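You operate a simulated robot arm through the tools that you are given. There is no shell and no other tool.

The job below is to be done with a simulated robot arm. You get a single attempt, and the scene is never put back.

## Task
Put things in order on the top of the long steel bench. At the end: the white wash bottle (marked "IPA") stands where the grey tape roll stood; the silver tapered adapter stands on top of the dark grey filter; the white clean cartridge from the top of the long steel bench is on the silver steel dish; the grey tape roll from the top of the long steel bench stands where the white clean cartridge stood; whatever was shut is shut again. Leave all else as you found it, and nothing knocked over. Set down upright: clean cartridge.

The check looks at the end state, three seconds after you hand in, the way a careful person would. Anything else that was tipped, shoved, dropped, spilled or broken makes it a failure.

## Robot
A 7-joint arm with a two-finger parallel gripper, fixed in place. Base frame: the origin is at the foot of the arm, x ahead of it, y to its left, z up; the work surface is at about z = 860. Readings come in mm, degrees, newtons and seconds.
With the tool pointing down near the work surface it reaches from about 100 to 640 mm from the base axis. Its first joint turns from -66.0 to 66.0 degrees. Payload 1.57 kg.
The tool frame sits at the grasp point between the pads (the TCP): z along the fingers, y along the line on which they close. The tips reach 30 mm beyond it. Largest opening 80 mm; finger width 17, thickness 12; the body of the gripper, 40 by 82 mm, starts 80 mm behind the TCP.
Orientation is told as [roll, pitch, yaw] about the base's x, y, z axes, in that order, counted from this pose: with the fingers straight down and closing along the base's y, the tool's x points along the base's -x, its y along +y and its z along -z.

## Interface
- The arm moves only by the tool nudge_tool. Its argument "steps" is a list of rows, each a list of 2 entries, a list of its own where there are three numbers: the shift along the tool's x, y, z in units of 20 mm (1.0 is 20 mm), then the turn, a rotation vector about the tool's x, y, z in units of 5 degrees (1.0 is 5 degrees). In form: [[[dx, dy, dz], [ax, ay, az]], ...]. A call has 1 to 20 rows; each row shifts and turns the commanded pose from where the row before left it, along the tool's axes as they then stand. "jaw" is the finger opening in mm, from 0 to 80, set as the call begins (left out, the last holds). A call with a number of a shift or a turn outside -1 to 1 is refused whole. Each row takes 0.2 s and may step no farther than 50 mm and 8.6 degrees from the row before; otherwise, or with a gripper value out of range, the whole call is refused. Where a pose cannot be reached the arm comes as near as it can. A force on the tool above 40 N (or 10 N above the force at the start of the call, whichever is more), or a blocked arm, ends the call early, and 0.2 s more pass. Each finger travels about 72 mm/s and halts on what it meets, pressing with about 33 N; the grip force reading is that of the motor and also rises with nothing between the fingers. The clock runs only during rows and for 0.2 s after the last one: add rows that do not move to give the fingers time. The reply holds the time, the measured pose of the TCP, the force on the tool along the base axes, the opening and the grip force, in the units named above and with some noise, with the torque about the TCP (base axes, N m) and any sound that the robot's microphone picked up.
- Cameras (640 x 400 px; columns grow to the right, rows downward): "scene" is fixed at [55.7, 428.7, 1435.3]; the picture's right is [-0.80, -0.60, 0.00], its down [-0.29, 0.38, -0.88] and it looks along [0.53, -0.70, -0.48] (base axes); focal length 329 px, centre (320, 200). "wrist" rides on the gripper at [72, -7, -122] in the tool frame; the picture's right is [0.09, 1.00, 0.00], its down [-0.84, 0.08, -0.54] and it looks along [-0.54, 0.05, 0.84] (tool axes); focal length 238 px, centre (320, 200). There is no depth. A picture from a camera that has moved, and an enlarged one, comes with that camera's place and axes in the base frame and with its lens.
- capture(camera): a new picture of that camera. The clock stands still meanwhile.
- inspect(camera, box): a new picture of the part [left, top, right, bottom] of that camera's present view, enlarged. The clock stands still meanwhile.
- finish_job(): hands the job in; it is judged then, once.

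Places have to be worked out from the pictures, the camera data and where the tool is seen. Open the gripper and draw the arm clear of the work before you hand the job in, unless the task says otherwise.

The tools are called after "Call:" as a command line: name --argument value ..., lists and objects as JSON in quotes. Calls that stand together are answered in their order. nudge_tool: Moves the arm, as the interface text tells. Its arguments: {"type":"object","properties":{"steps":{"type":"array"},"jaw":{"type":"number"}},"required":["steps"]} The other tools are called the same way: capture (camera) takes a picture; inspect (camera, box) takes an enlarged picture of a part of a camera's view; finish_job () hands the job in.

At the start:

```text
time_s: 0.0
ee_pos: [330.1, -193.6, 1175.3]
ee_rot: [-0.1, 0.0, 0.1]
force: [0.3, -0.2, 0.6]
wrist_torque: [0.02, 0.0, 0.03]
grip_width: 79.7
gripper_force: 0.1
```

scene: 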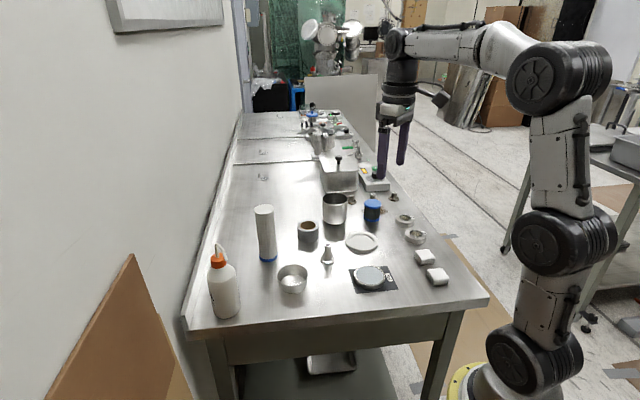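
wrist: 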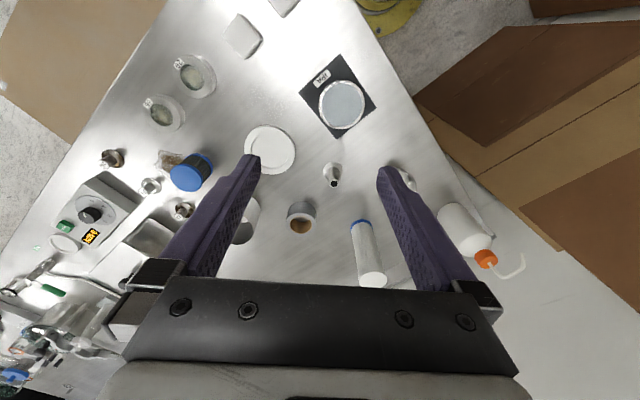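

I'll begin by looking closer at the bench to identify the objects in both cameras.

Call:
inspect --camera "scene" --box '[180, 180, 340, 330]'

Call:
inspect --camera "scene" --box '[310, 150, 470, 300]'

Call:
inspect --camera "wrist" --box '[220, 60, 420, 300]'

Call:
inspect --camera "wrist" --box '[60, 30, 280, 260]'

```text
2.67 times, centred on (260, 255) of scene
camera zoom: at [55.7, 428.7, 1435.3], right [-0.8, -0.6, 0.0], down [-0.29, 0.38, -0.88], along [0.53, -0.7, -0.48], focal length 878 px, centre (480, 53)
```

zoom: 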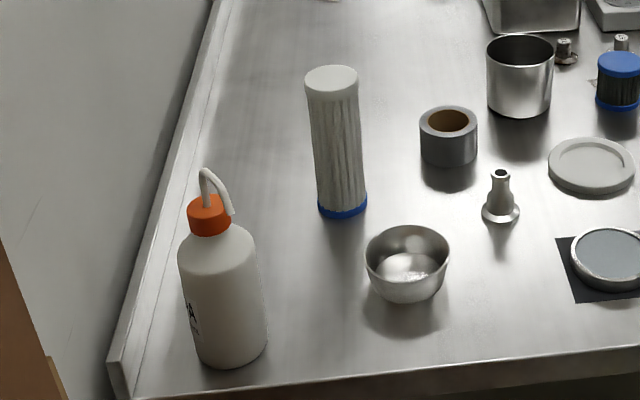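

```text
2.67 times, centred on (390, 225) of scene
camera zoom: at [55.7, 428.7, 1435.3], right [-0.8, -0.6, 0.0], down [-0.29, 0.38, -0.88], along [0.53, -0.7, -0.48], focal length 878 px, centre (133, 133)
```

zoom: 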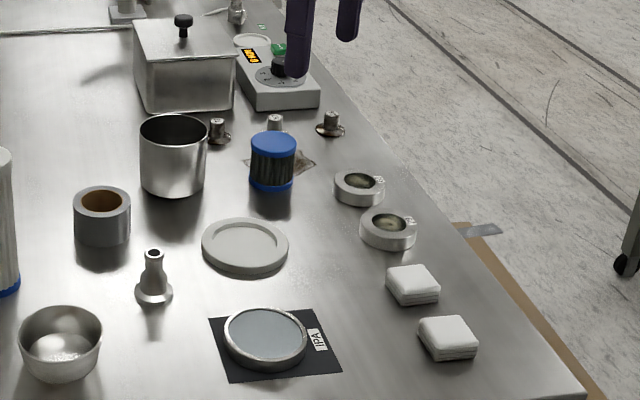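

```text
1.67 times, centred on (320, 180) of wrist
camera zoom: at [257.6, -200.1, 1298.3], right [-0.09, 1.0, 0.0], down [0.84, 0.08, 0.54], along [0.54, 0.05, -0.84], focal length 397 px, centre (320, 233)
```

zoom: 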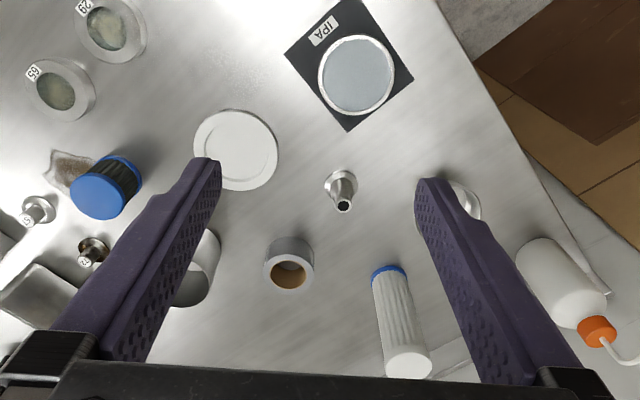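

```text
1.74 times, centred on (170, 145) of wrist
camera zoom: at [257.6, -200.1, 1298.3], right [-0.09, 1.0, 0.0], down [0.84, 0.08, 0.54], along [0.54, 0.05, -0.84], focal length 414 px, centre (581, 296)
```

zoom: 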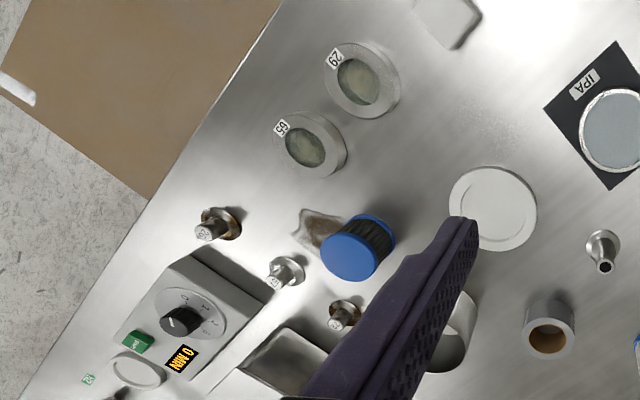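

The roles of the dish-like items and filter need a closer check, so I'll enlarge those regions more.

Call:
inspect --camera "scene" --box '[335, 250, 405, 300]'

Call:
inspect --camera "scene" --box '[350, 185, 430, 255]'

Call:
inspect --camera "scene" --box '[260, 185, 350, 300]'

Call:
inspect --camera "scene" --box '[290, 100, 400, 200]'

Call:
inspect --camera "scene" --box '[260, 320, 480, 400]'

Call:
inspect --camera "scene" --box '[560, 60, 640, 200]'

```text
8.00 times, centred on (370, 275) of scene
camera zoom: at [55.7, 428.7, 1435.3], right [-0.8, -0.6, 0.0], down [-0.29, 0.38, -0.88], along [0.53, -0.7, -0.48], focal length 2633 px, centre (-80, -400)
```

zoom: 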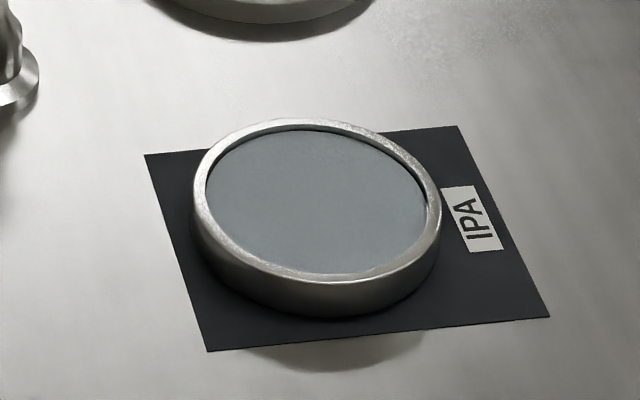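

```text
5.71 times, centred on (390, 220) of scene
camera zoom: at [55.7, 428.7, 1435.3], right [-0.8, -0.6, 0.0], down [-0.29, 0.38, -0.88], along [0.53, -0.7, -0.48], focal length 1881 px, centre (-80, 86)
```

zoom: 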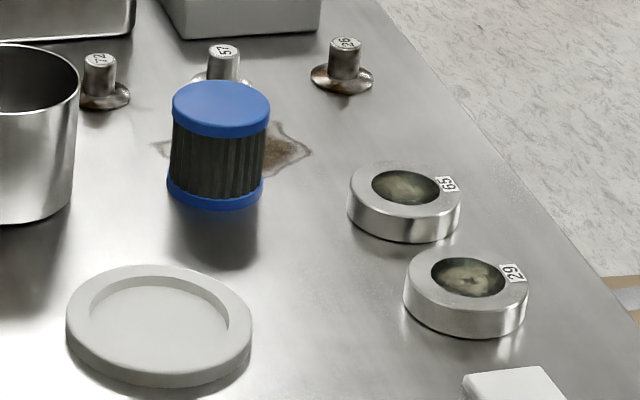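

```text
3.48 times, centred on (305, 242) of scene
camera zoom: at [55.7, 428.7, 1435.3], right [-0.8, -0.6, 0.0], down [-0.29, 0.38, -0.88], along [0.53, -0.7, -0.48], focal length 1145 px, centre (372, 52)
```

zoom: 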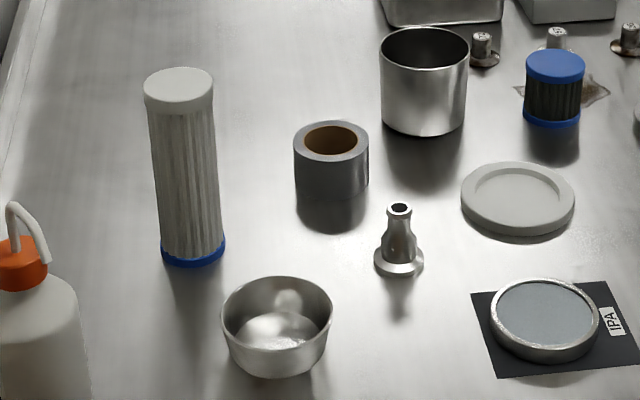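

```text
4.00 times, centred on (345, 150) of scene
camera zoom: at [55.7, 428.7, 1435.3], right [-0.8, -0.6, 0.0], down [-0.29, 0.38, -0.88], along [0.53, -0.7, -0.48], focal length 1316 px, centre (220, 400)
```

zoom: 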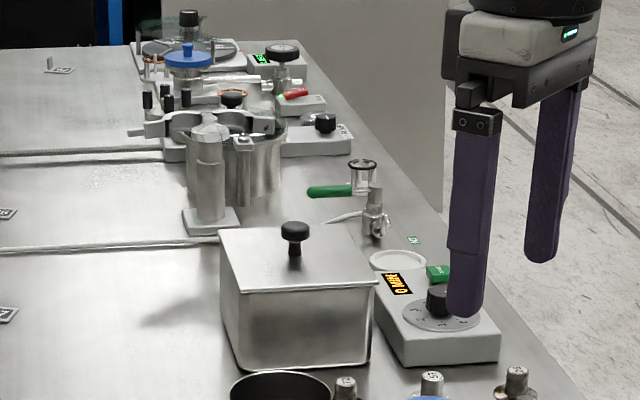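

```text
2.91 times, centred on (370, 360) of scene
camera zoom: at [55.7, 428.7, 1435.3], right [-0.8, -0.6, 0.0], down [-0.29, 0.38, -0.88], along [0.53, -0.7, -0.48], focal length 957 px, centre (174, -266)
```

zoom: 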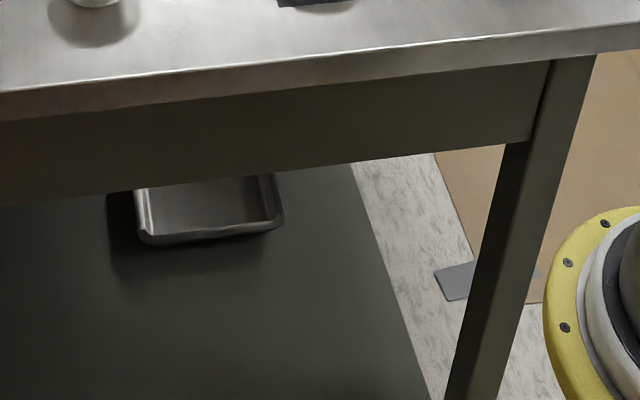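

```text
2.86 times, centred on (600, 130) of scene
camera zoom: at [55.7, 428.7, 1435.3], right [-0.8, -0.6, 0.0], down [-0.29, 0.38, -0.88], along [0.53, -0.7, -0.48], focal length 940 px, centre (-480, 400)
```

zoom: 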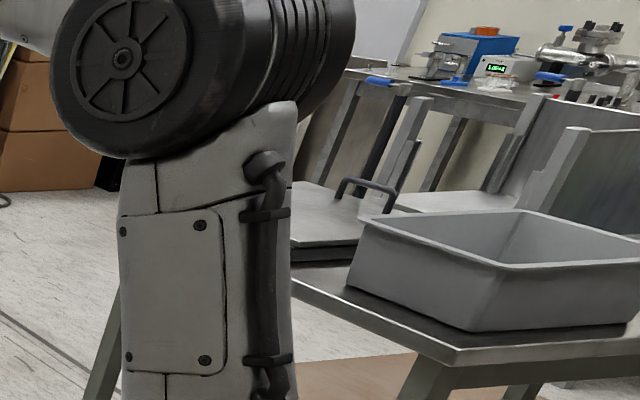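

Computed rough positions: IPA-mat disc ~(343,-167), bowl ~(480,-24), tape ~(582,-214), cartridge ~(612,-73), bottle ~(552,121), filter ~(481,-429). I'll lower the arm over an empty region to view the dish candidates with the wrist camera.

Call:
nudge_tool --steps '[[[0.2, 0.6, 1], [0, 0, 0]], [[0.2, 0.6, 1], [0, 0, 0]], [[0.2, 0.6, 1], [0, 0, 0]], [[0.2, 0.6, 1], [0, 0, 0]], [[0.2, 0.6, 1], [0, 0, 0]], [[0.2, 0.6, 1], [0, 0, 0]], [[0.2, 0.6, 1], [0, 0, 0]], [[0.1, 0.5, 0.25], [0, 0, 0]]]'

Call:
capture --camera "wrist"

```text
time_s: 1.8
ee_pos: [300.3, -97.0, 1030.4]
ee_rot: [0.0, -0.1, 0.0]
force: [1.1, 0.1, 0.1]
wrist_torque: [0.0, 0.0, 0.0]
grip_width: 80.1
gripper_force: 0.2
```

```text
taken
camera wrist: at [227.7, -104.1, 1153.4], right [-0.09, 1.0, 0.0], down [0.84, 0.08, 0.54], along [0.54, 0.05, -0.84], focal length 238 px, centre (320, 200)
```

wrist: 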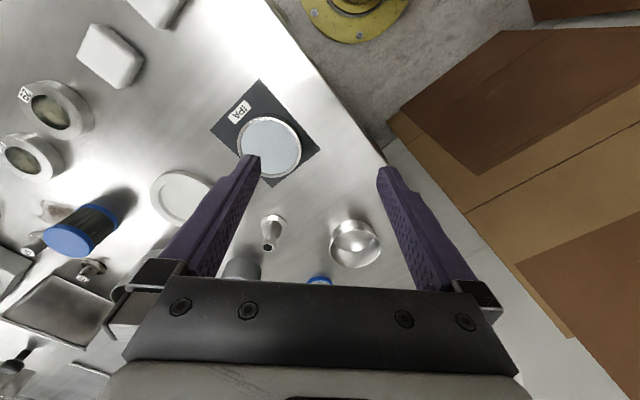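

Call:
inspect --camera "wrist" --box '[200, 70, 330, 200]'

Call:
inspect --camera "wrist" --box '[240, 190, 400, 290]'

Call:
inspect --camera "wrist" --box '[0, 70, 220, 270]'

```text
3.08 times, centred on (265, 135) of wrist
camera zoom: at [227.7, -104.1, 1153.4], right [-0.09, 1.0, 0.0], down [0.84, 0.08, 0.54], along [0.54, 0.05, -0.84], focal length 733 px, centre (489, 400)
```

zoom: 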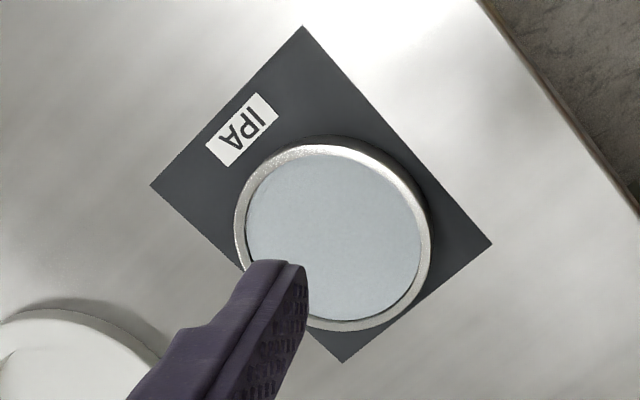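

```text
4.00 times, centred on (320, 240) of wrist
camera zoom: at [227.7, -104.1, 1153.4], right [-0.09, 1.0, 0.0], down [0.84, 0.08, 0.54], along [0.54, 0.05, -0.84], focal length 953 px, centre (320, 40)
```

zoom: 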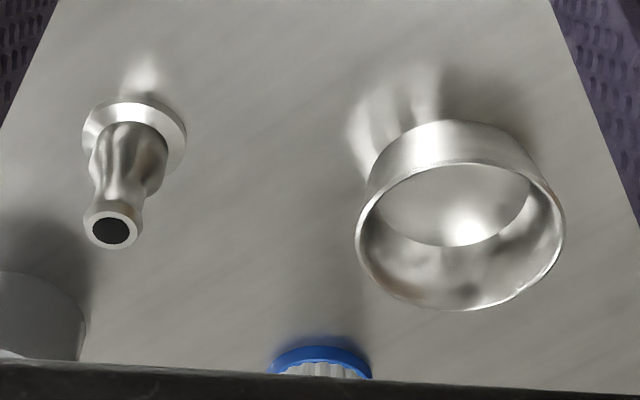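

```text
2.00 times, centred on (110, 170) of wrist
camera zoom: at [227.7, -104.1, 1153.4], right [-0.09, 1.0, 0.0], down [0.84, 0.08, 0.54], along [0.54, 0.05, -0.84], focal length 477 px, centre (740, 260)
```

zoom: 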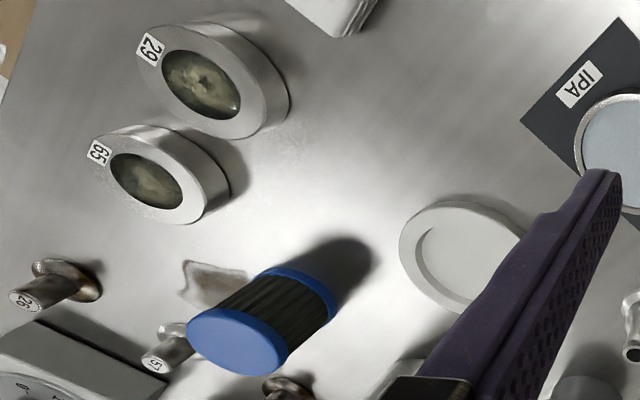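

The bowl at ~(475,-27) is bare metal; the flat disc is matt light grey; the item on the IPA mat has a grey surface inside a steel rim. I'll shift to view the light-grey disc, filter and mat disc unobstructed.

Call:
nudge_tool --steps '[[[0.2, -1, 0.5], [0, 0, 0]], [[0.2, -1, 0.5], [0, 0, 0]], [[0.2, -1, 0], [0, 0, 0]], [[0.2, -1, 0], [0, 0, 0]], [[0.2, -1, 0], [0, 0, 0]], [[0, -1, 0], [0, 0, 0]], [[0, -1, 0], [0, 0, 0]]]'

Call:
capture --camera "wrist"

Call:
inspect --camera "wrist" --box '[240, 60, 420, 200]'

Call:
inspect --camera "wrist" --box '[220, 160, 400, 290]'

```text
time_s: 3.4
ee_pos: [279.3, -240.1, 1010.0]
ee_rot: [0.0, 0.0, 0.0]
force: [0.0, -0.4, 0.0]
wrist_torque: [-0.01, 0.03, -0.02]
grip_width: 79.9
gripper_force: 0.0
```

```text
taken
camera wrist: at [207.0, -247.2, 1133.0], right [-0.09, 1.0, 0.0], down [0.84, 0.08, 0.54], along [0.54, 0.05, -0.84], focal length 238 px, centre (320, 200)
```

wrist: 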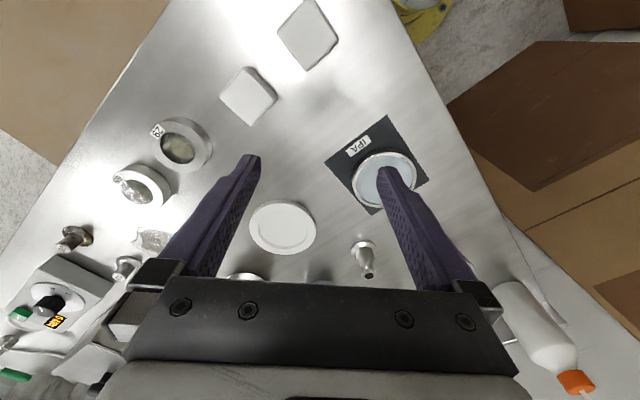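

```text
2.86 times, centred on (330, 130) of wrist
camera zoom: at [207.0, -247.2, 1133.0], right [-0.09, 1.0, 0.0], down [0.84, 0.08, 0.54], along [0.54, 0.05, -0.84], focal length 681 px, centre (291, 400)
```

zoom: 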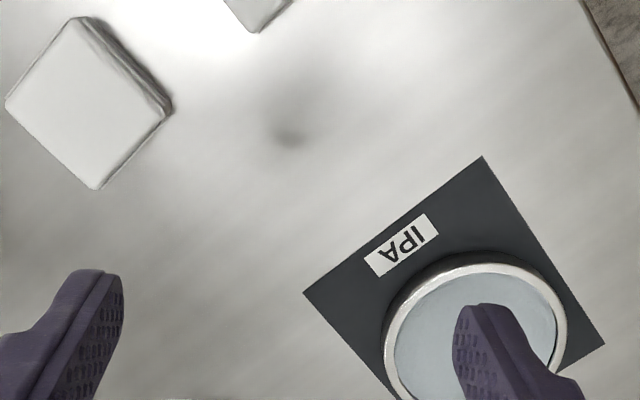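

```text
3.08 times, centred on (310, 225) of wrist
camera zoom: at [207.0, -247.2, 1133.0], right [-0.09, 1.0, 0.0], down [0.84, 0.08, 0.54], along [0.54, 0.05, -0.84], focal length 733 px, centre (351, 123)
```

zoom: 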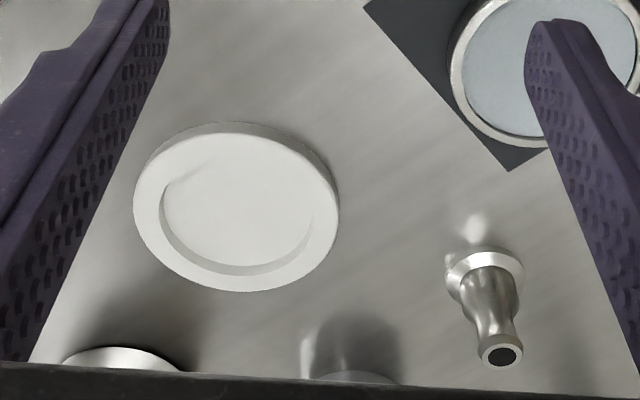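

Let me enlarge the bowl, beaker and the mat disc further to settle which is the "silver steel dish".

Call:
inspect --camera "scene" --box '[268, 255, 318, 298]'

Call:
inspect --camera "scene" --box '[310, 180, 360, 230]'

Call:
inspect --camera "scene" --box '[340, 225, 390, 260]'

Call:
inspect --camera "scene" --box '[200, 240, 245, 325]'

Call:
inspect --camera "scene" --box '[245, 195, 290, 270]'

Call:
inspect --camera "scene" --box '[350, 190, 390, 230]'

```text
9.30 times, centred on (293, 276) of scene
camera zoom: at [55.7, 428.7, 1435.3], right [-0.8, -0.6, 0.0], down [-0.29, 0.38, -0.88], along [0.53, -0.7, -0.48], focal length 3062 px, centre (571, -512)
```

zoom: 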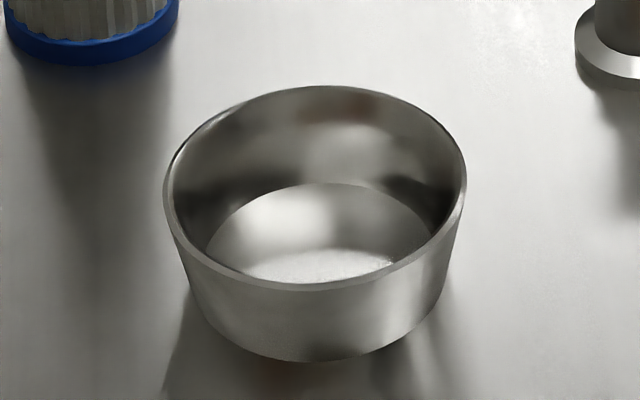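

```text
8.00 times, centred on (335, 205) of scene
camera zoom: at [55.7, 428.7, 1435.3], right [-0.8, -0.6, 0.0], down [-0.29, 0.38, -0.88], along [0.53, -0.7, -0.48], focal length 2633 px, centre (200, 160)
```

zoom: 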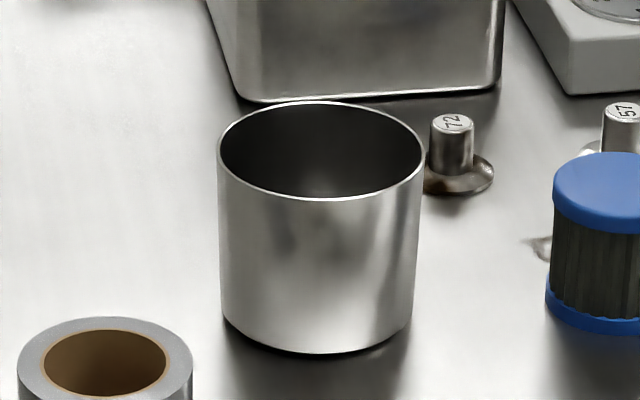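

```text
11.43 times, centred on (365, 242) of scene
camera zoom: at [55.7, 428.7, 1435.3], right [-0.8, -0.6, 0.0], down [-0.29, 0.38, -0.88], along [0.53, -0.7, -0.48], focal length 3761 px, centre (-194, -286)
```

zoom: 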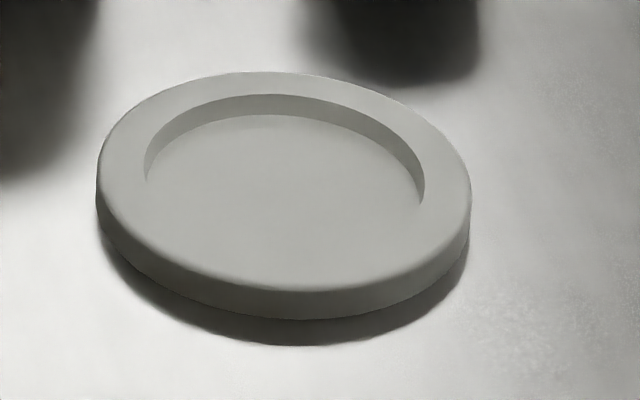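

```text
4.71 times, centred on (222, 282) of scene
camera zoom: at [55.7, 428.7, 1435.3], right [-0.8, -0.6, 0.0], down [-0.29, 0.38, -0.88], along [0.53, -0.7, -0.48], focal length 1549 px, centre (779, -188)
```

zoom: 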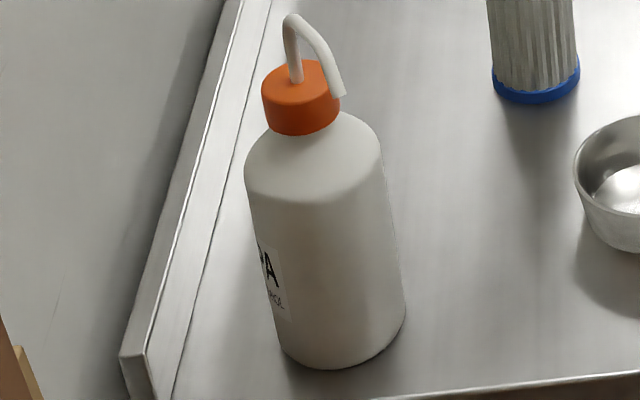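

```text
5.33 times, centred on (268, 232) of scene
camera zoom: at [55.7, 428.7, 1435.3], right [-0.8, -0.6, 0.0], down [-0.29, 0.38, -0.88], along [0.53, -0.7, -0.48], focal length 1755 px, centre (600, 27)
```

zoom: 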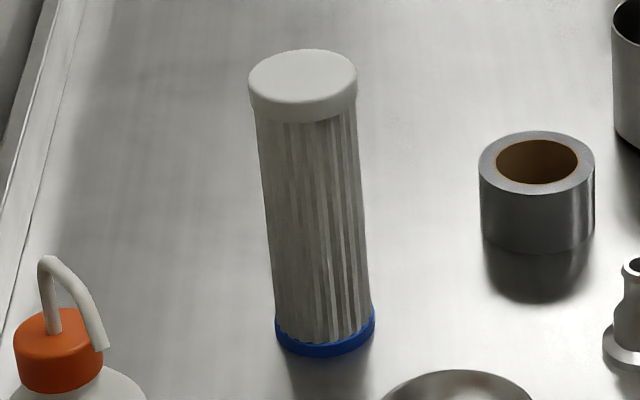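

```text
10.00 times, centred on (370, 210) of scene
camera zoom: at [55.7, 428.7, 1435.3], right [-0.8, -0.6, 0.0], down [-0.29, 0.38, -0.88], along [0.53, -0.7, -0.48], focal length 3291 px, centre (-180, 100)
```

zoom: 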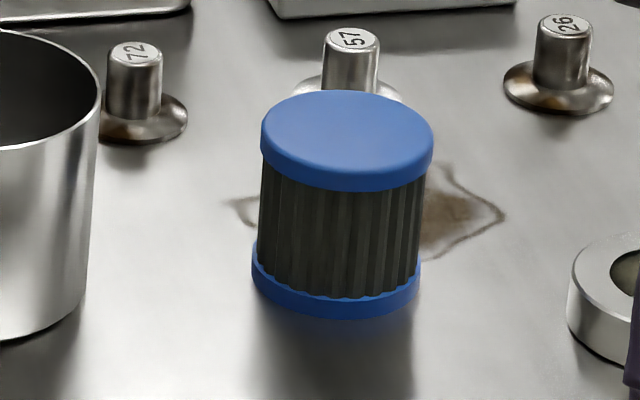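

I judge the bare-metal flat-floored bowl at ~(476,-27) to be the "silver steel dish" (inner floor ≈60 mm, cartridge ≈52 mm), the blue-capped dark pleated piece to be the dark grey filter. I'll raise the arm and go over toward the cartridge (~(612,-73), top ≈1007) to refine positions and test reach.

Call:
nudge_tool --steps '[[[0, 0.65, -1], [0, 0, 0]], [[0, 0.65, -1], [0, 0, 0]], [[0, 0.65, -1], [0, 0, 0]], [[-1, 0.5, 0], [0, 0, 0]], [[-1, 0.5, 0], [0, 0, 0]], [[-1, 0.5, 0], [0, 0, 0]], [[-1, 0.5, 0], [0, 0, 0]], [[-1, 0.5, 0], [0, 0, 0]], [[-1, 0.5, 0], [0, 0, 0]], [[-1, 0.5, 0], [0, 0, 0]], [[-1, 0.5, 0], [0, 0, 0]], [[-1, 0.5, 0], [0, 0, 0]], [[-1, 0.5, 0], [0, 0, 0]], [[-1, 0.5, 0], [0, 0, 0]], [[-0.5, 0.5, 0], [0, 0, 0]]]'

Call:
capture --camera "wrist"

Call:
capture --camera "scene"

```text
time_s: 6.6
ee_pos: [512.5, -79.8, 1069.1]
ee_rot: [0.1, 0.0, 0.0]
force: [0.1, 0.2, -0.3]
wrist_torque: [0.03, 0.02, 0.01]
grip_width: 80.2
gripper_force: 0.2
```

```text
taken
camera wrist: at [440.0, -87.0, 1191.8], right [-0.09, 1.0, 0.0], down [0.84, 0.08, 0.54], along [0.54, 0.05, -0.84], focal length 238 px, centre (320, 200)
```

wrist: 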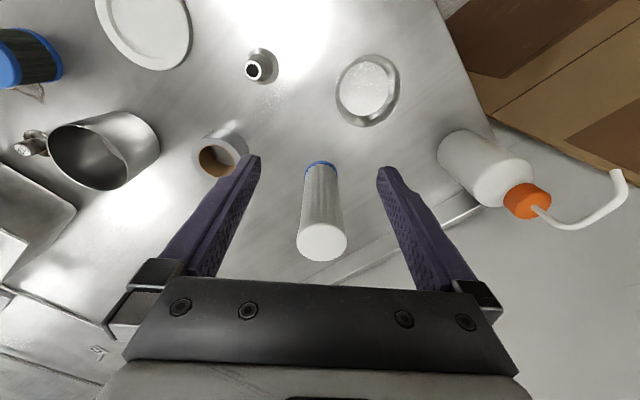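

```text
taken
```

scene: 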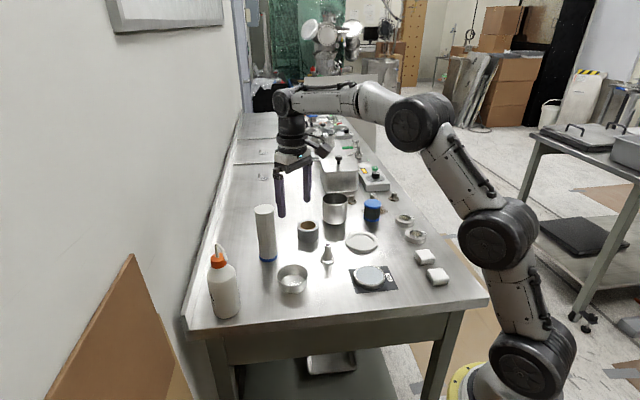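

The cartridge, bowl and bottle are all in view; I'll enlarge these to refine positions.

Call:
inspect --camera "wrist" --box '[320, 40, 420, 140]'

Call:
inspect --camera "wrist" --box '[270, 150, 380, 270]'

Call:
inspect --camera "wrist" --box '[430, 110, 640, 240]'

Call:
inspect --camera "wrist" --box '[170, 40, 300, 190]'

```text
4.00 times, centred on (370, 90) of wrist
camera zoom: at [440.0, -87.0, 1191.8], right [-0.09, 1.0, 0.0], down [0.84, 0.08, 0.54], along [0.54, 0.05, -0.84], focal length 953 px, centre (120, 640)
```

zoom: 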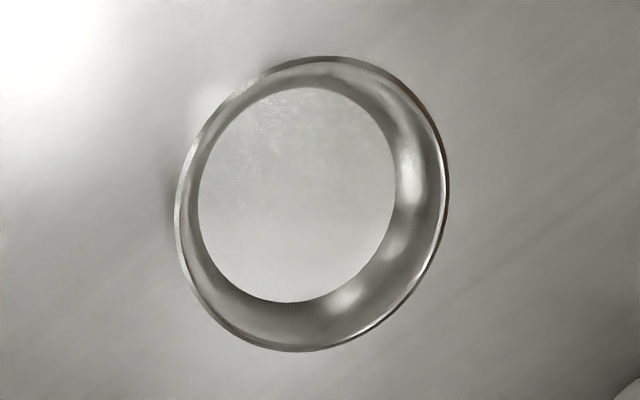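

```text
3.33 times, centred on (325, 210) of wrist
camera zoom: at [440.0, -87.0, 1191.8], right [-0.09, 1.0, 0.0], down [0.84, 0.08, 0.54], along [0.54, 0.05, -0.84], focal length 794 px, centre (303, 167)
```

zoom: 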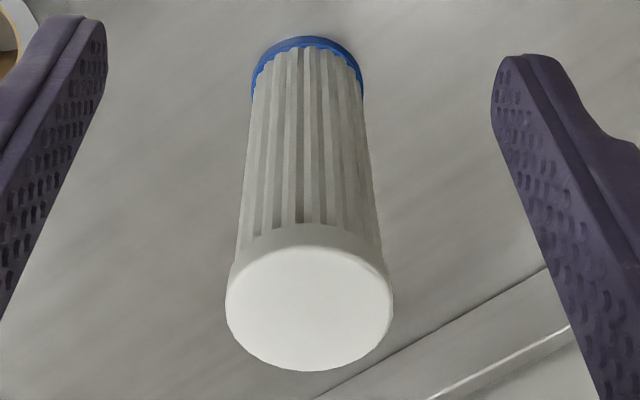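

```text
3.05 times, centred on (535, 175) of wrist
camera zoom: at [440.0, -87.0, 1191.8], right [-0.09, 1.0, 0.0], down [0.84, 0.08, 0.54], along [0.54, 0.05, -0.84], focal length 726 px, centre (-335, 276)
```

zoom: 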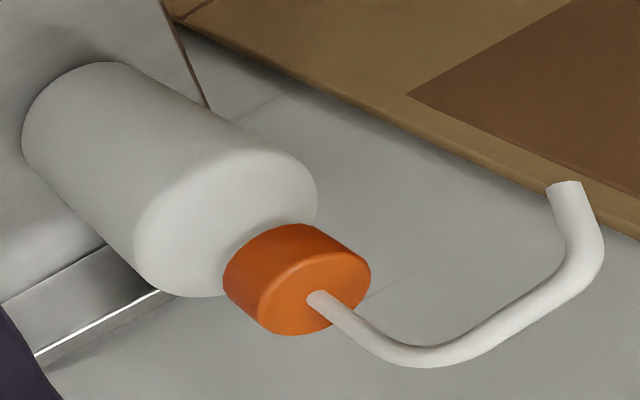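

```text
2.67 times, centred on (235, 115) of wrist
camera zoom: at [440.0, -87.0, 1191.8], right [-0.09, 1.0, 0.0], down [0.84, 0.08, 0.54], along [0.54, 0.05, -0.84], focal length 636 px, centre (547, 427)
```

zoom: 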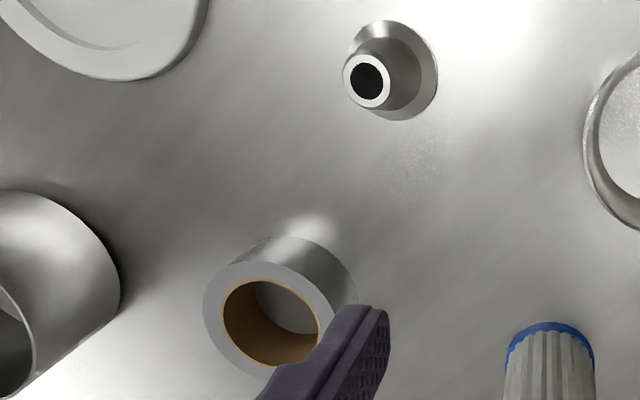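

Refined: cartridge ~(610,-71), bowl ~(478,-28), tape ~(580,-213), adapter ~(467,-155), bottle ~(549,122) with its spout pointing toward -x. I move above the cartridge at z≈1069 (tips at 1039, clear of its top at ~1007).

Call:
nudge_tool --steps '[[[-0.97, 0.09, 0], [0, 0, 0]], [[-0.97, 0.09, 0], [0, 0, 0]], [[-0.97, 0.09, 0], [0, 0, 0]], [[-0.97, 0.09, 0], [0, 0, 0]], [[-0.97, 0.09, 0], [0, 0, 0]], [[0, 0, 0], [0, 0, 0]]]'

Call:
capture --camera "wrist"

Call:
capture --camera "scene"

```text
time_s: 8.0
ee_pos: [600.7, -70.6, 1067.0]
ee_rot: [0.0, 0.0, -0.1]
force: [-0.2, -0.5, -0.8]
wrist_torque: [-0.01, 0.03, 0.01]
grip_width: 79.8
gripper_force: 0.0
out of reach, approached as far as the arm can: row 5
```

```text
taken
camera wrist: at [529.9, -77.4, 1188.8], right [-0.09, 1.0, 0.0], down [0.84, 0.08, 0.54], along [0.54, 0.05, -0.84], focal length 238 px, centre (320, 200)
```

wrist: 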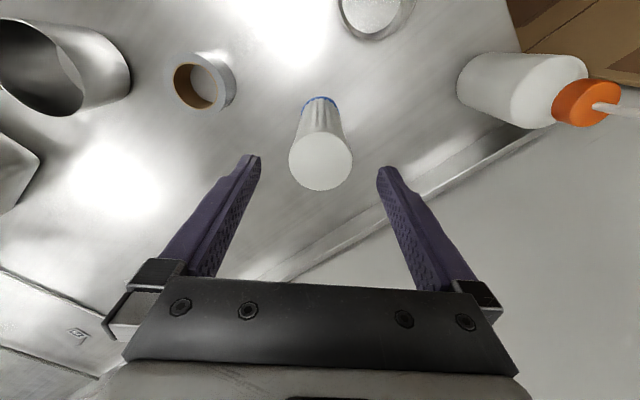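

```text
taken
```

scene: 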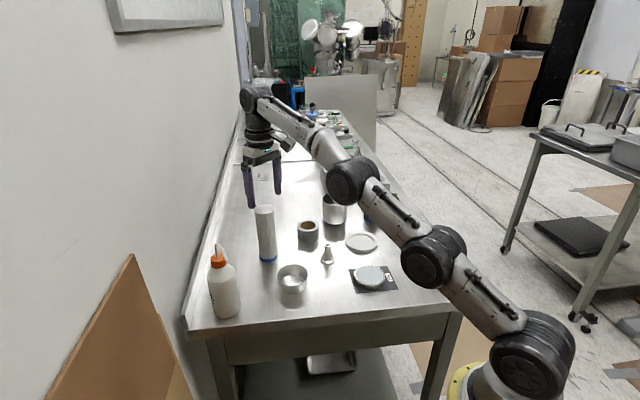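

At this height straight-down reach tops out near r≈605; lower it widens. The cartridge top is centred between the fingers at about (609,-70); I descend with open jaws around it and check position.

Call:
nudge_tool --steps '[[[0, 0.04, 1], [0, 0, 0]], [[0, 0.04, 1], [0, 0, 0]], [[0, 0, 0.5], [0, 0, 0]], [[0, 0, 0], [0, 0, 0]]]'

Call:
capture --camera "wrist"

```text
time_s: 9.0
ee_pos: [601.5, -68.6, 1018.0]
ee_rot: [-0.1, 0.0, 0.0]
force: [0.3, 0.7, 0.9]
wrist_torque: [-0.05, 0.01, 0.0]
grip_width: 80.0
gripper_force: 0.0
```

```text
taken
camera wrist: at [528.7, -75.2, 1138.9], right [-0.09, 1.0, 0.0], down [0.84, 0.08, 0.54], along [0.54, 0.05, -0.84], focal length 238 px, centre (320, 200)
```

wrist: 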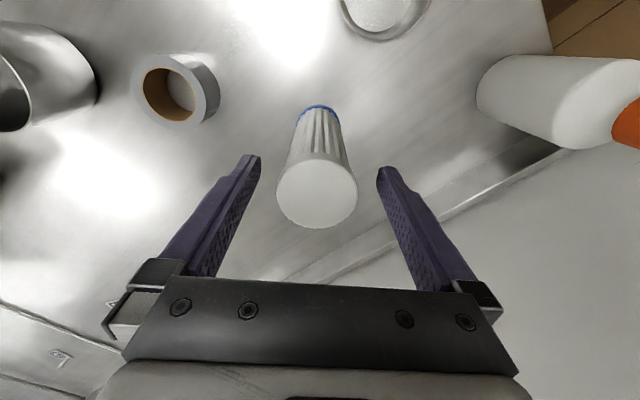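

Cartridge top now reads (608.5,-70); TCP is ~7 mm short in x. I correct by +7 mm in x, -1.4 mm in y, and lower to z≈985.

Call:
nudge_tool --steps '[[[0, -0.07, 0.8], [0, 0, 0]], [[-0.2, 0, 0.85], [0, 0, 0]], [[-0.16, 0, 0], [0, 0, 0]], [[0, 0, 0], [0, 0, 0]]]'

Call:
capture --camera "wrist"

Call:
inspect --camera "scene" --box '[220, 130, 340, 280]'

```text
time_s: 10.0
ee_pos: [607.8, -71.3, 985.8]
ee_rot: [0.1, 0.1, 0.0]
force: [-0.2, 0.0, -0.6]
wrist_torque: [0.0, -0.03, -0.02]
grip_width: 80.1
gripper_force: 0.0
```

```text
taken
camera wrist: at [535.4, -77.3, 1107.5], right [-0.09, 1.0, 0.0], down [0.84, 0.08, 0.54], along [0.54, 0.05, -0.84], focal length 238 px, centre (320, 200)
```

wrist: 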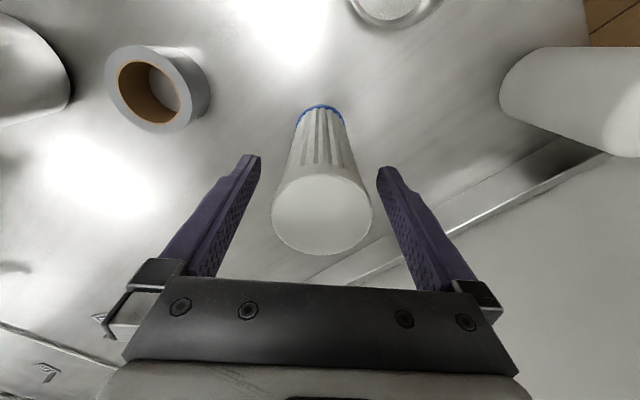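

```text
2.67 times, centred on (280, 205) of scene
camera zoom: at [55.7, 428.7, 1435.3], right [-0.8, -0.6, 0.0], down [-0.29, 0.38, -0.88], along [0.53, -0.7, -0.48], focal length 878 px, centre (427, 187)
```

zoom: 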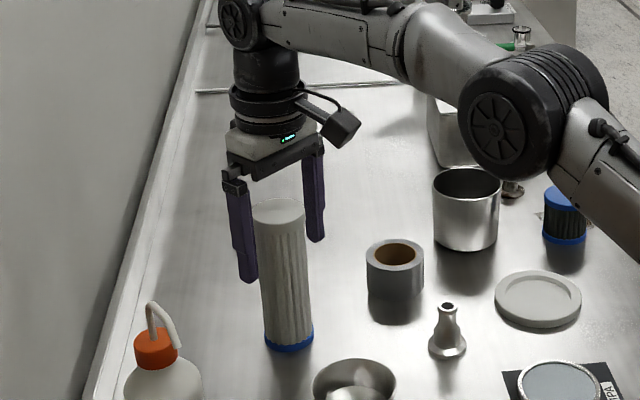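

The cartridge sits between the pads, TCP within ~1.5 mm of its axis. I close the jaws on it, with a tiny y correction and waiting rows.

Call:
nudge_tool --steps '[[[0, 0.05, 0], [0, 0, 0]], [[0, 0, 0], [0, 0, 0]], [[0, 0, 0], [0, 0, 0]], [[0, 0, 0], [0, 0, 0]]]' --jaw 44

```text
time_s: 11.0
ee_pos: [607.3, -69.6, 984.8]
ee_rot: [0.0, -0.1, 0.0]
force: [-0.2, 0.6, 0.5]
wrist_torque: [0.04, 0.03, 0.0]
grip_width: 50.6
gripper_force: 32.8
```

Grip is firm (50.6 mm, 33 N). I lift straight up, then move inward to above the bowl at (478,-28) with the cartridge bottom well above its rim (~897).

Call:
nudge_tool --steps '[[[0, 0, -0.5], [0, 0, 0]], [[0, 0, -0.5], [0, 0, 0]], [[0, 0, -1], [0, 0, 0]], [[0.5, 0, -1], [0, 0, 0]], [[1, 0.35, -0.5], [0, 0, 0]], [[1, 0.35, 0], [0, 0, 0]], [[1, 0.35, 0], [0, 0, 0]], [[1, 0.35, 0], [0, 0, 0]], [[1, 0.35, 0], [0, 0, 0]], [[0.5, 0.35, 0], [0, 0, 0]], [[0.45, 0, 0], [0, 0, 0]], [[0, 0, 0], [0, 0, 0]]]'

Call:
capture --camera "wrist"

Call:
capture --camera "scene"

Call:
inspect --camera "scene" --box '[240, 180, 340, 300]'

```text
time_s: 13.6
ee_pos: [480.1, -27.4, 1055.4]
ee_rot: [0.0, 0.0, 0.0]
force: [-0.1, 0.1, -0.8]
wrist_torque: [-0.02, -0.01, -0.01]
grip_width: 50.8
gripper_force: 33.0
```

```text
taken
camera wrist: at [407.3, -34.1, 1177.2], right [-0.09, 1.0, 0.0], down [0.84, 0.08, 0.54], along [0.54, 0.05, -0.84], focal length 238 px, centre (320, 200)
```

wrist: 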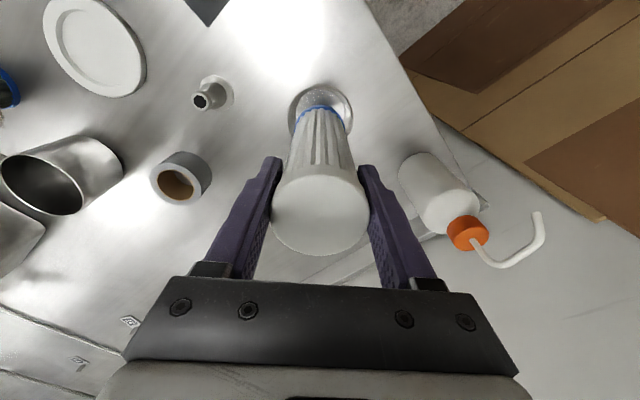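

```text
taken
```

scene: 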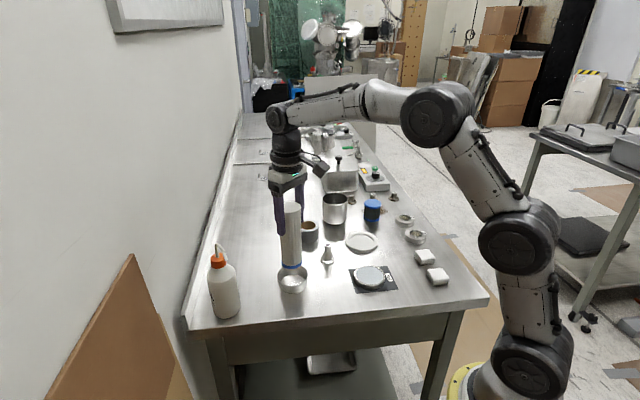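

```text
3.33 times, centred on (290, 240) of scene
camera zoom: at [55.7, 428.7, 1435.3], right [-0.8, -0.6, 0.0], down [-0.29, 0.38, -0.88], along [0.53, -0.7, -0.48], focal length 1097 px, centre (420, 67)
```

zoom: 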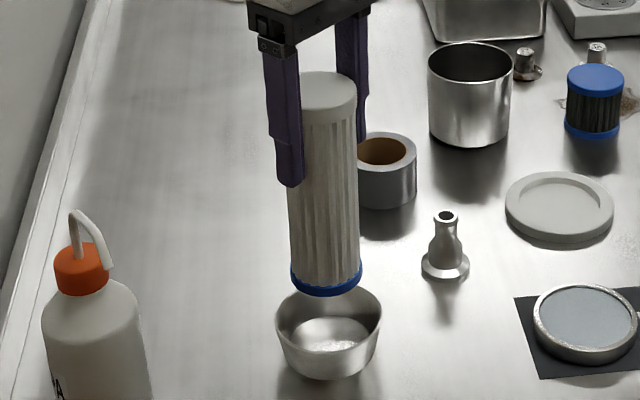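

The cartridge hangs upright above the bowl. I'll enlarge the wrist view to measure the remaining offset between its blue foot and the bowl.

Call:
inspect --camera "wrist" --box '[270, 70, 370, 150]'

Call:
inspect --camera "scene" --box '[265, 245, 320, 300]'

```text
5.00 times, centred on (320, 110) of wrist
camera zoom: at [407.3, -34.1, 1177.2], right [-0.09, 1.0, 0.0], down [0.84, 0.08, 0.54], along [0.54, 0.05, -0.84], focal length 1192 px, centre (320, 650)
```

zoom: 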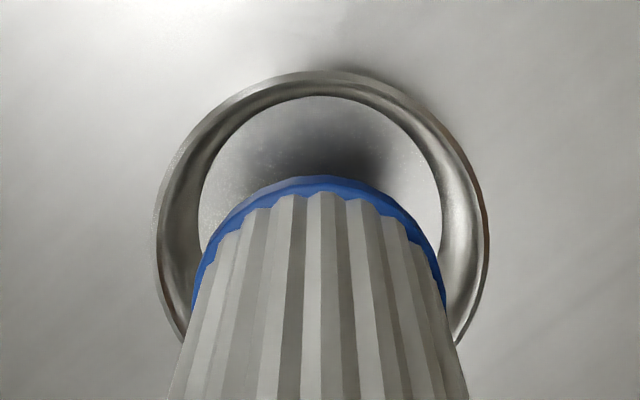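

```text
7.27 times, centred on (292, 272) of scene
camera zoom: at [55.7, 428.7, 1435.3], right [-0.8, -0.6, 0.0], down [-0.29, 0.38, -0.88], along [0.53, -0.7, -0.48], focal length 2394 px, centre (520, -327)
```

zoom: 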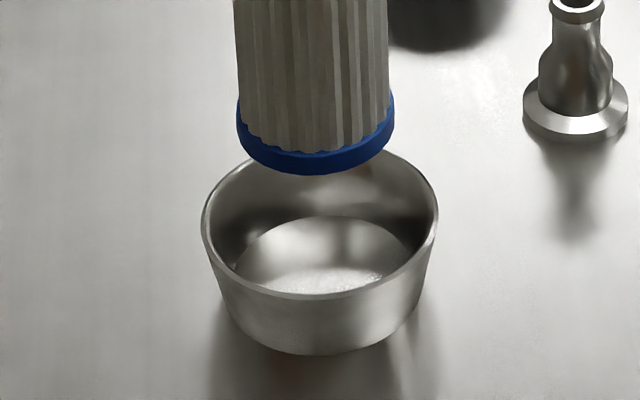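

Offsets between the foot and bowl are under ~1.5 mm against a ~4 mm clearance, so I lower until the foot is just above the floor (TCP ≈ 994), then look.

Call:
nudge_tool --steps '[[[0, 0, 0.7], [0, 0, 0]], [[0, 0, 0.7], [0, 0, 0]], [[0, 0, 0.6], [0, 0, 0]], [[0, 0, 0.6], [0, 0, 0]], [[0, 0, 0.45], [0, 0, 0]], [[0, 0, 0], [0, 0, 0]]]'

Call:
inspect --camera "scene" --box '[265, 245, 320, 300]'

Call:
inspect --camera "wrist" --box '[270, 70, 370, 150]'

```text
time_s: 15.0
ee_pos: [480.2, -26.3, 993.0]
ee_rot: [0.1, 0.0, 0.0]
force: [0.2, 0.0, -1.1]
wrist_torque: [-0.03, 0.0, 0.0]
grip_width: 50.8
gripper_force: 32.6
```

```text
7.27 times, centred on (292, 272) of scene
camera zoom: at [55.7, 428.7, 1435.3], right [-0.8, -0.6, 0.0], down [-0.29, 0.38, -0.88], along [0.53, -0.7, -0.48], focal length 2394 px, centre (520, -327)
```

zoom: 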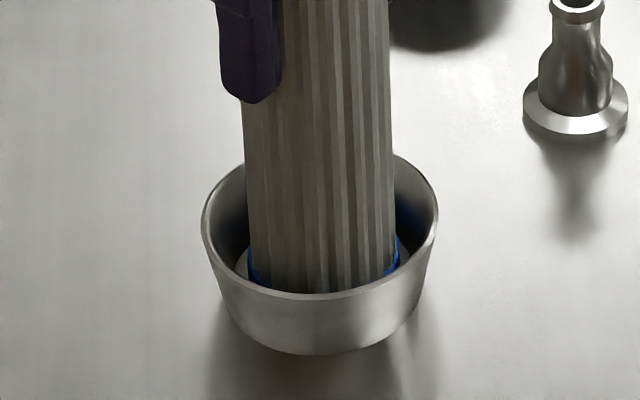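

```text
5.00 times, centred on (320, 110) of wrist
camera zoom: at [406.8, -34.1, 1115.0], right [-0.09, 1.0, 0.0], down [0.84, 0.08, 0.54], along [0.54, 0.05, -0.84], focal length 1192 px, centre (320, 650)
```

zoom: 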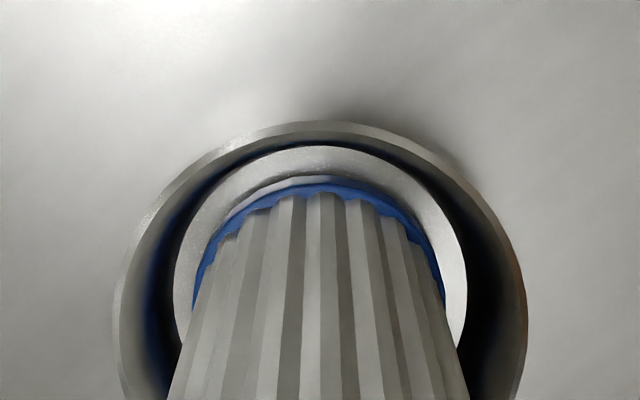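

The foot is centred inside the bowl with ~4 mm all round. I lower gently in 1 mm rows watching for contact force.

Call:
nudge_tool --steps '[[[0.03, 0, 0.05], [0, 0, 0]], [[0, 0, 0.05], [0, 0, 0]], [[0, 0, 0.05], [0, 0, 0]], [[0, 0, 0], [0, 0, 0]]]'

```text
time_s: 16.0
ee_pos: [478.1, -27.3, 990.8]
ee_rot: [0.0, 0.0, 0.0]
force: [0.1, -0.4, -2.2]
wrist_torque: [-0.01, -0.01, -0.01]
grip_width: 51.0
gripper_force: 32.9
```

No contact yet (force ≈ -2 N is within noise); I continue down 2 mm.

Call:
nudge_tool --steps '[[[0, 0, 0.05], [0, 0, 0]], [[0, 0, 0.05], [0, 0, 0]], [[0, 0, 0], [0, 0, 0]]]'

Call:
inspect --camera "wrist" --box '[270, 70, 370, 150]'

```text
time_s: 16.8
ee_pos: [477.8, -27.6, 989.2]
ee_rot: [0.1, -0.2, 0.1]
force: [-5.4, 1.3, 13.8]
wrist_torque: [0.1, 0.58, -0.05]
grip_width: 50.9
gripper_force: 33.3
```

```text
5.00 times, centred on (320, 110) of wrist
camera zoom: at [404.9, -34.5, 1111.4], right [-0.09, 1.0, 0.0], down [0.84, 0.08, 0.54], along [0.54, 0.05, -0.84], focal length 1192 px, centre (320, 650)
```

zoom: 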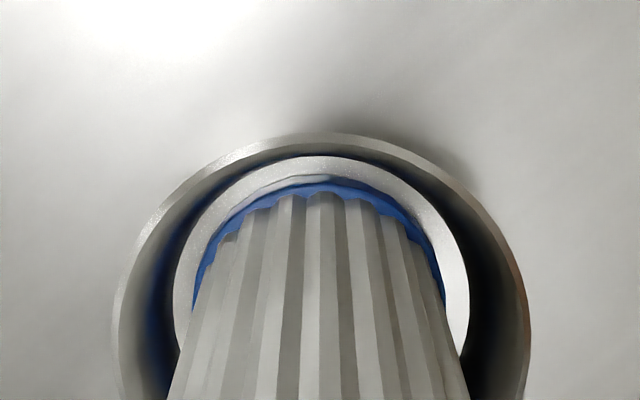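

Contact with the bowl floor is felt (≈14 N up) and the gaps all round remain even. I open the jaws to release, then wait.

Call:
nudge_tool --steps '[[[0, 0, -0.03], [0, 0, 0]], [[0, 0, 0], [0, 0, 0]], [[0, 0, 0], [0, 0, 0]]]' --jaw 80

Call:
inspect --camera "scene" --box '[255, 190, 325, 300]'

Call:
capture --camera "wrist"

```text
time_s: 17.6
ee_pos: [480.2, -27.0, 987.9]
ee_rot: [0.1, 0.0, 0.0]
force: [-0.8, 0.3, -0.4]
wrist_torque: [0.01, 0.01, 0.05]
grip_width: 79.7
gripper_force: 0.1
```

```text
3.64 times, centred on (290, 245) of scene
camera zoom: at [55.7, 428.7, 1435.3], right [-0.8, -0.6, 0.0], down [-0.29, 0.38, -0.88], along [0.53, -0.7, -0.48], focal length 1197 px, centre (429, 36)
```

zoom: 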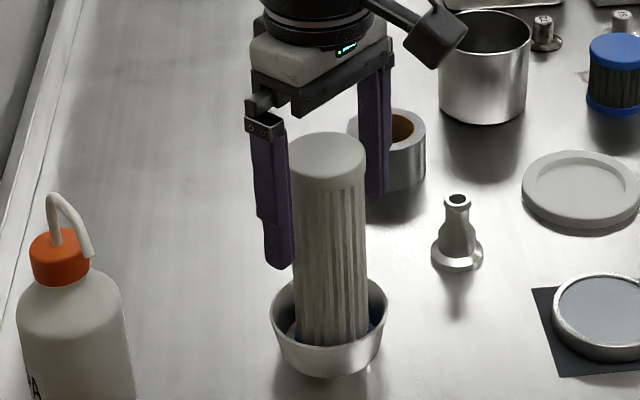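

```text
taken
camera wrist: at [406.1, -34.6, 1110.3], right [-0.09, 1.0, 0.0], down [0.84, 0.08, 0.54], along [0.54, 0.05, -0.84], focal length 238 px, centre (320, 200)
```

wrist: 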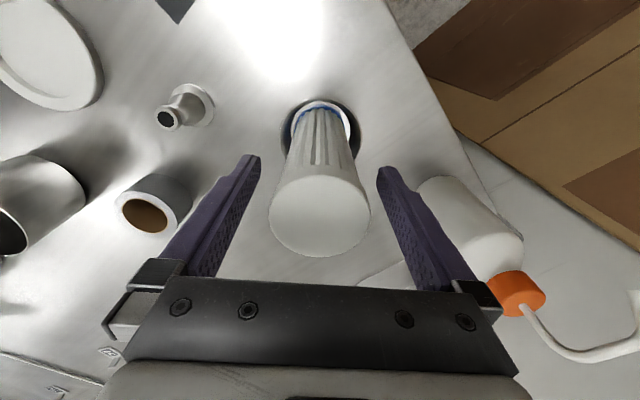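

The cartridge stands upright and centred in the bowl. I raise clear above it, then move over toward the tape roll, only descending once well past the cartridge.

Call:
nudge_tool --steps '[[[0, 0, -0.5], [0, 0, 0]], [[0, 0, -1], [0, 0, 0]], [[0, 0, -1], [0, 0, 0]], [[0, 0, -1], [0, 0, 0]], [[-0.2, -0.93, 0], [0, 0, 0]], [[-0.4, -0.93, 0], [0, 0, 0]], [[-0.4, -0.93, 0], [0, 0, 0]], [[-0.4, -0.93, 0], [0, 0, 0]], [[-0.4, -0.93, 0], [0, 0, 0]], [[-0.4, -0.93, 0], [0, 0, 0]], [[-0.4, -0.93, 0.6], [0, 0, 0]], [[-0.4, -0.93, 1], [0, 0, 0]], [[-0.3, -0.93, 1], [0, 0, 0]], [[-0.2, -0.93, 1], [0, 0, 0]], [[0, 0, 0], [0, 0, 0]]]'

Call:
capture --camera "wrist"

Call:
capture --camera "scene"

```text
time_s: 20.8
ee_pos: [548.6, -213.0, 990.7]
ee_rot: [0.0, -0.1, 0.0]
force: [-0.6, 0.1, -0.4]
wrist_torque: [-0.03, 0.01, 0.0]
grip_width: 80.3
gripper_force: 0.1
```

```text
taken
camera wrist: at [476.4, -219.7, 1111.9], right [-0.09, 1.0, 0.0], down [0.84, 0.08, 0.54], along [0.54, 0.05, -0.84], focal length 238 px, centre (320, 200)
```

wrist: 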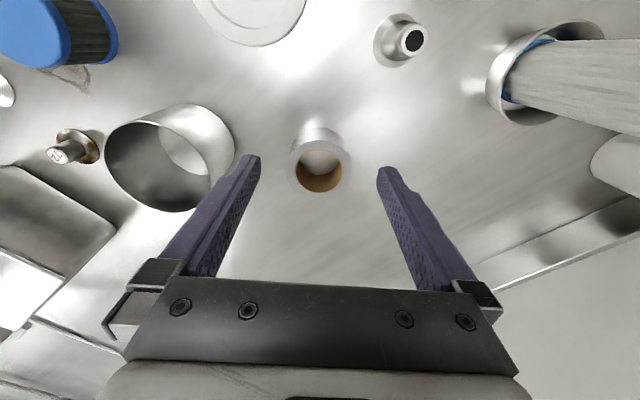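

```text
taken
```

scene: 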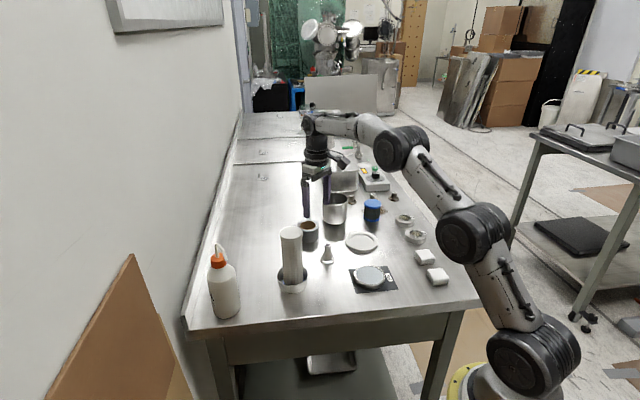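

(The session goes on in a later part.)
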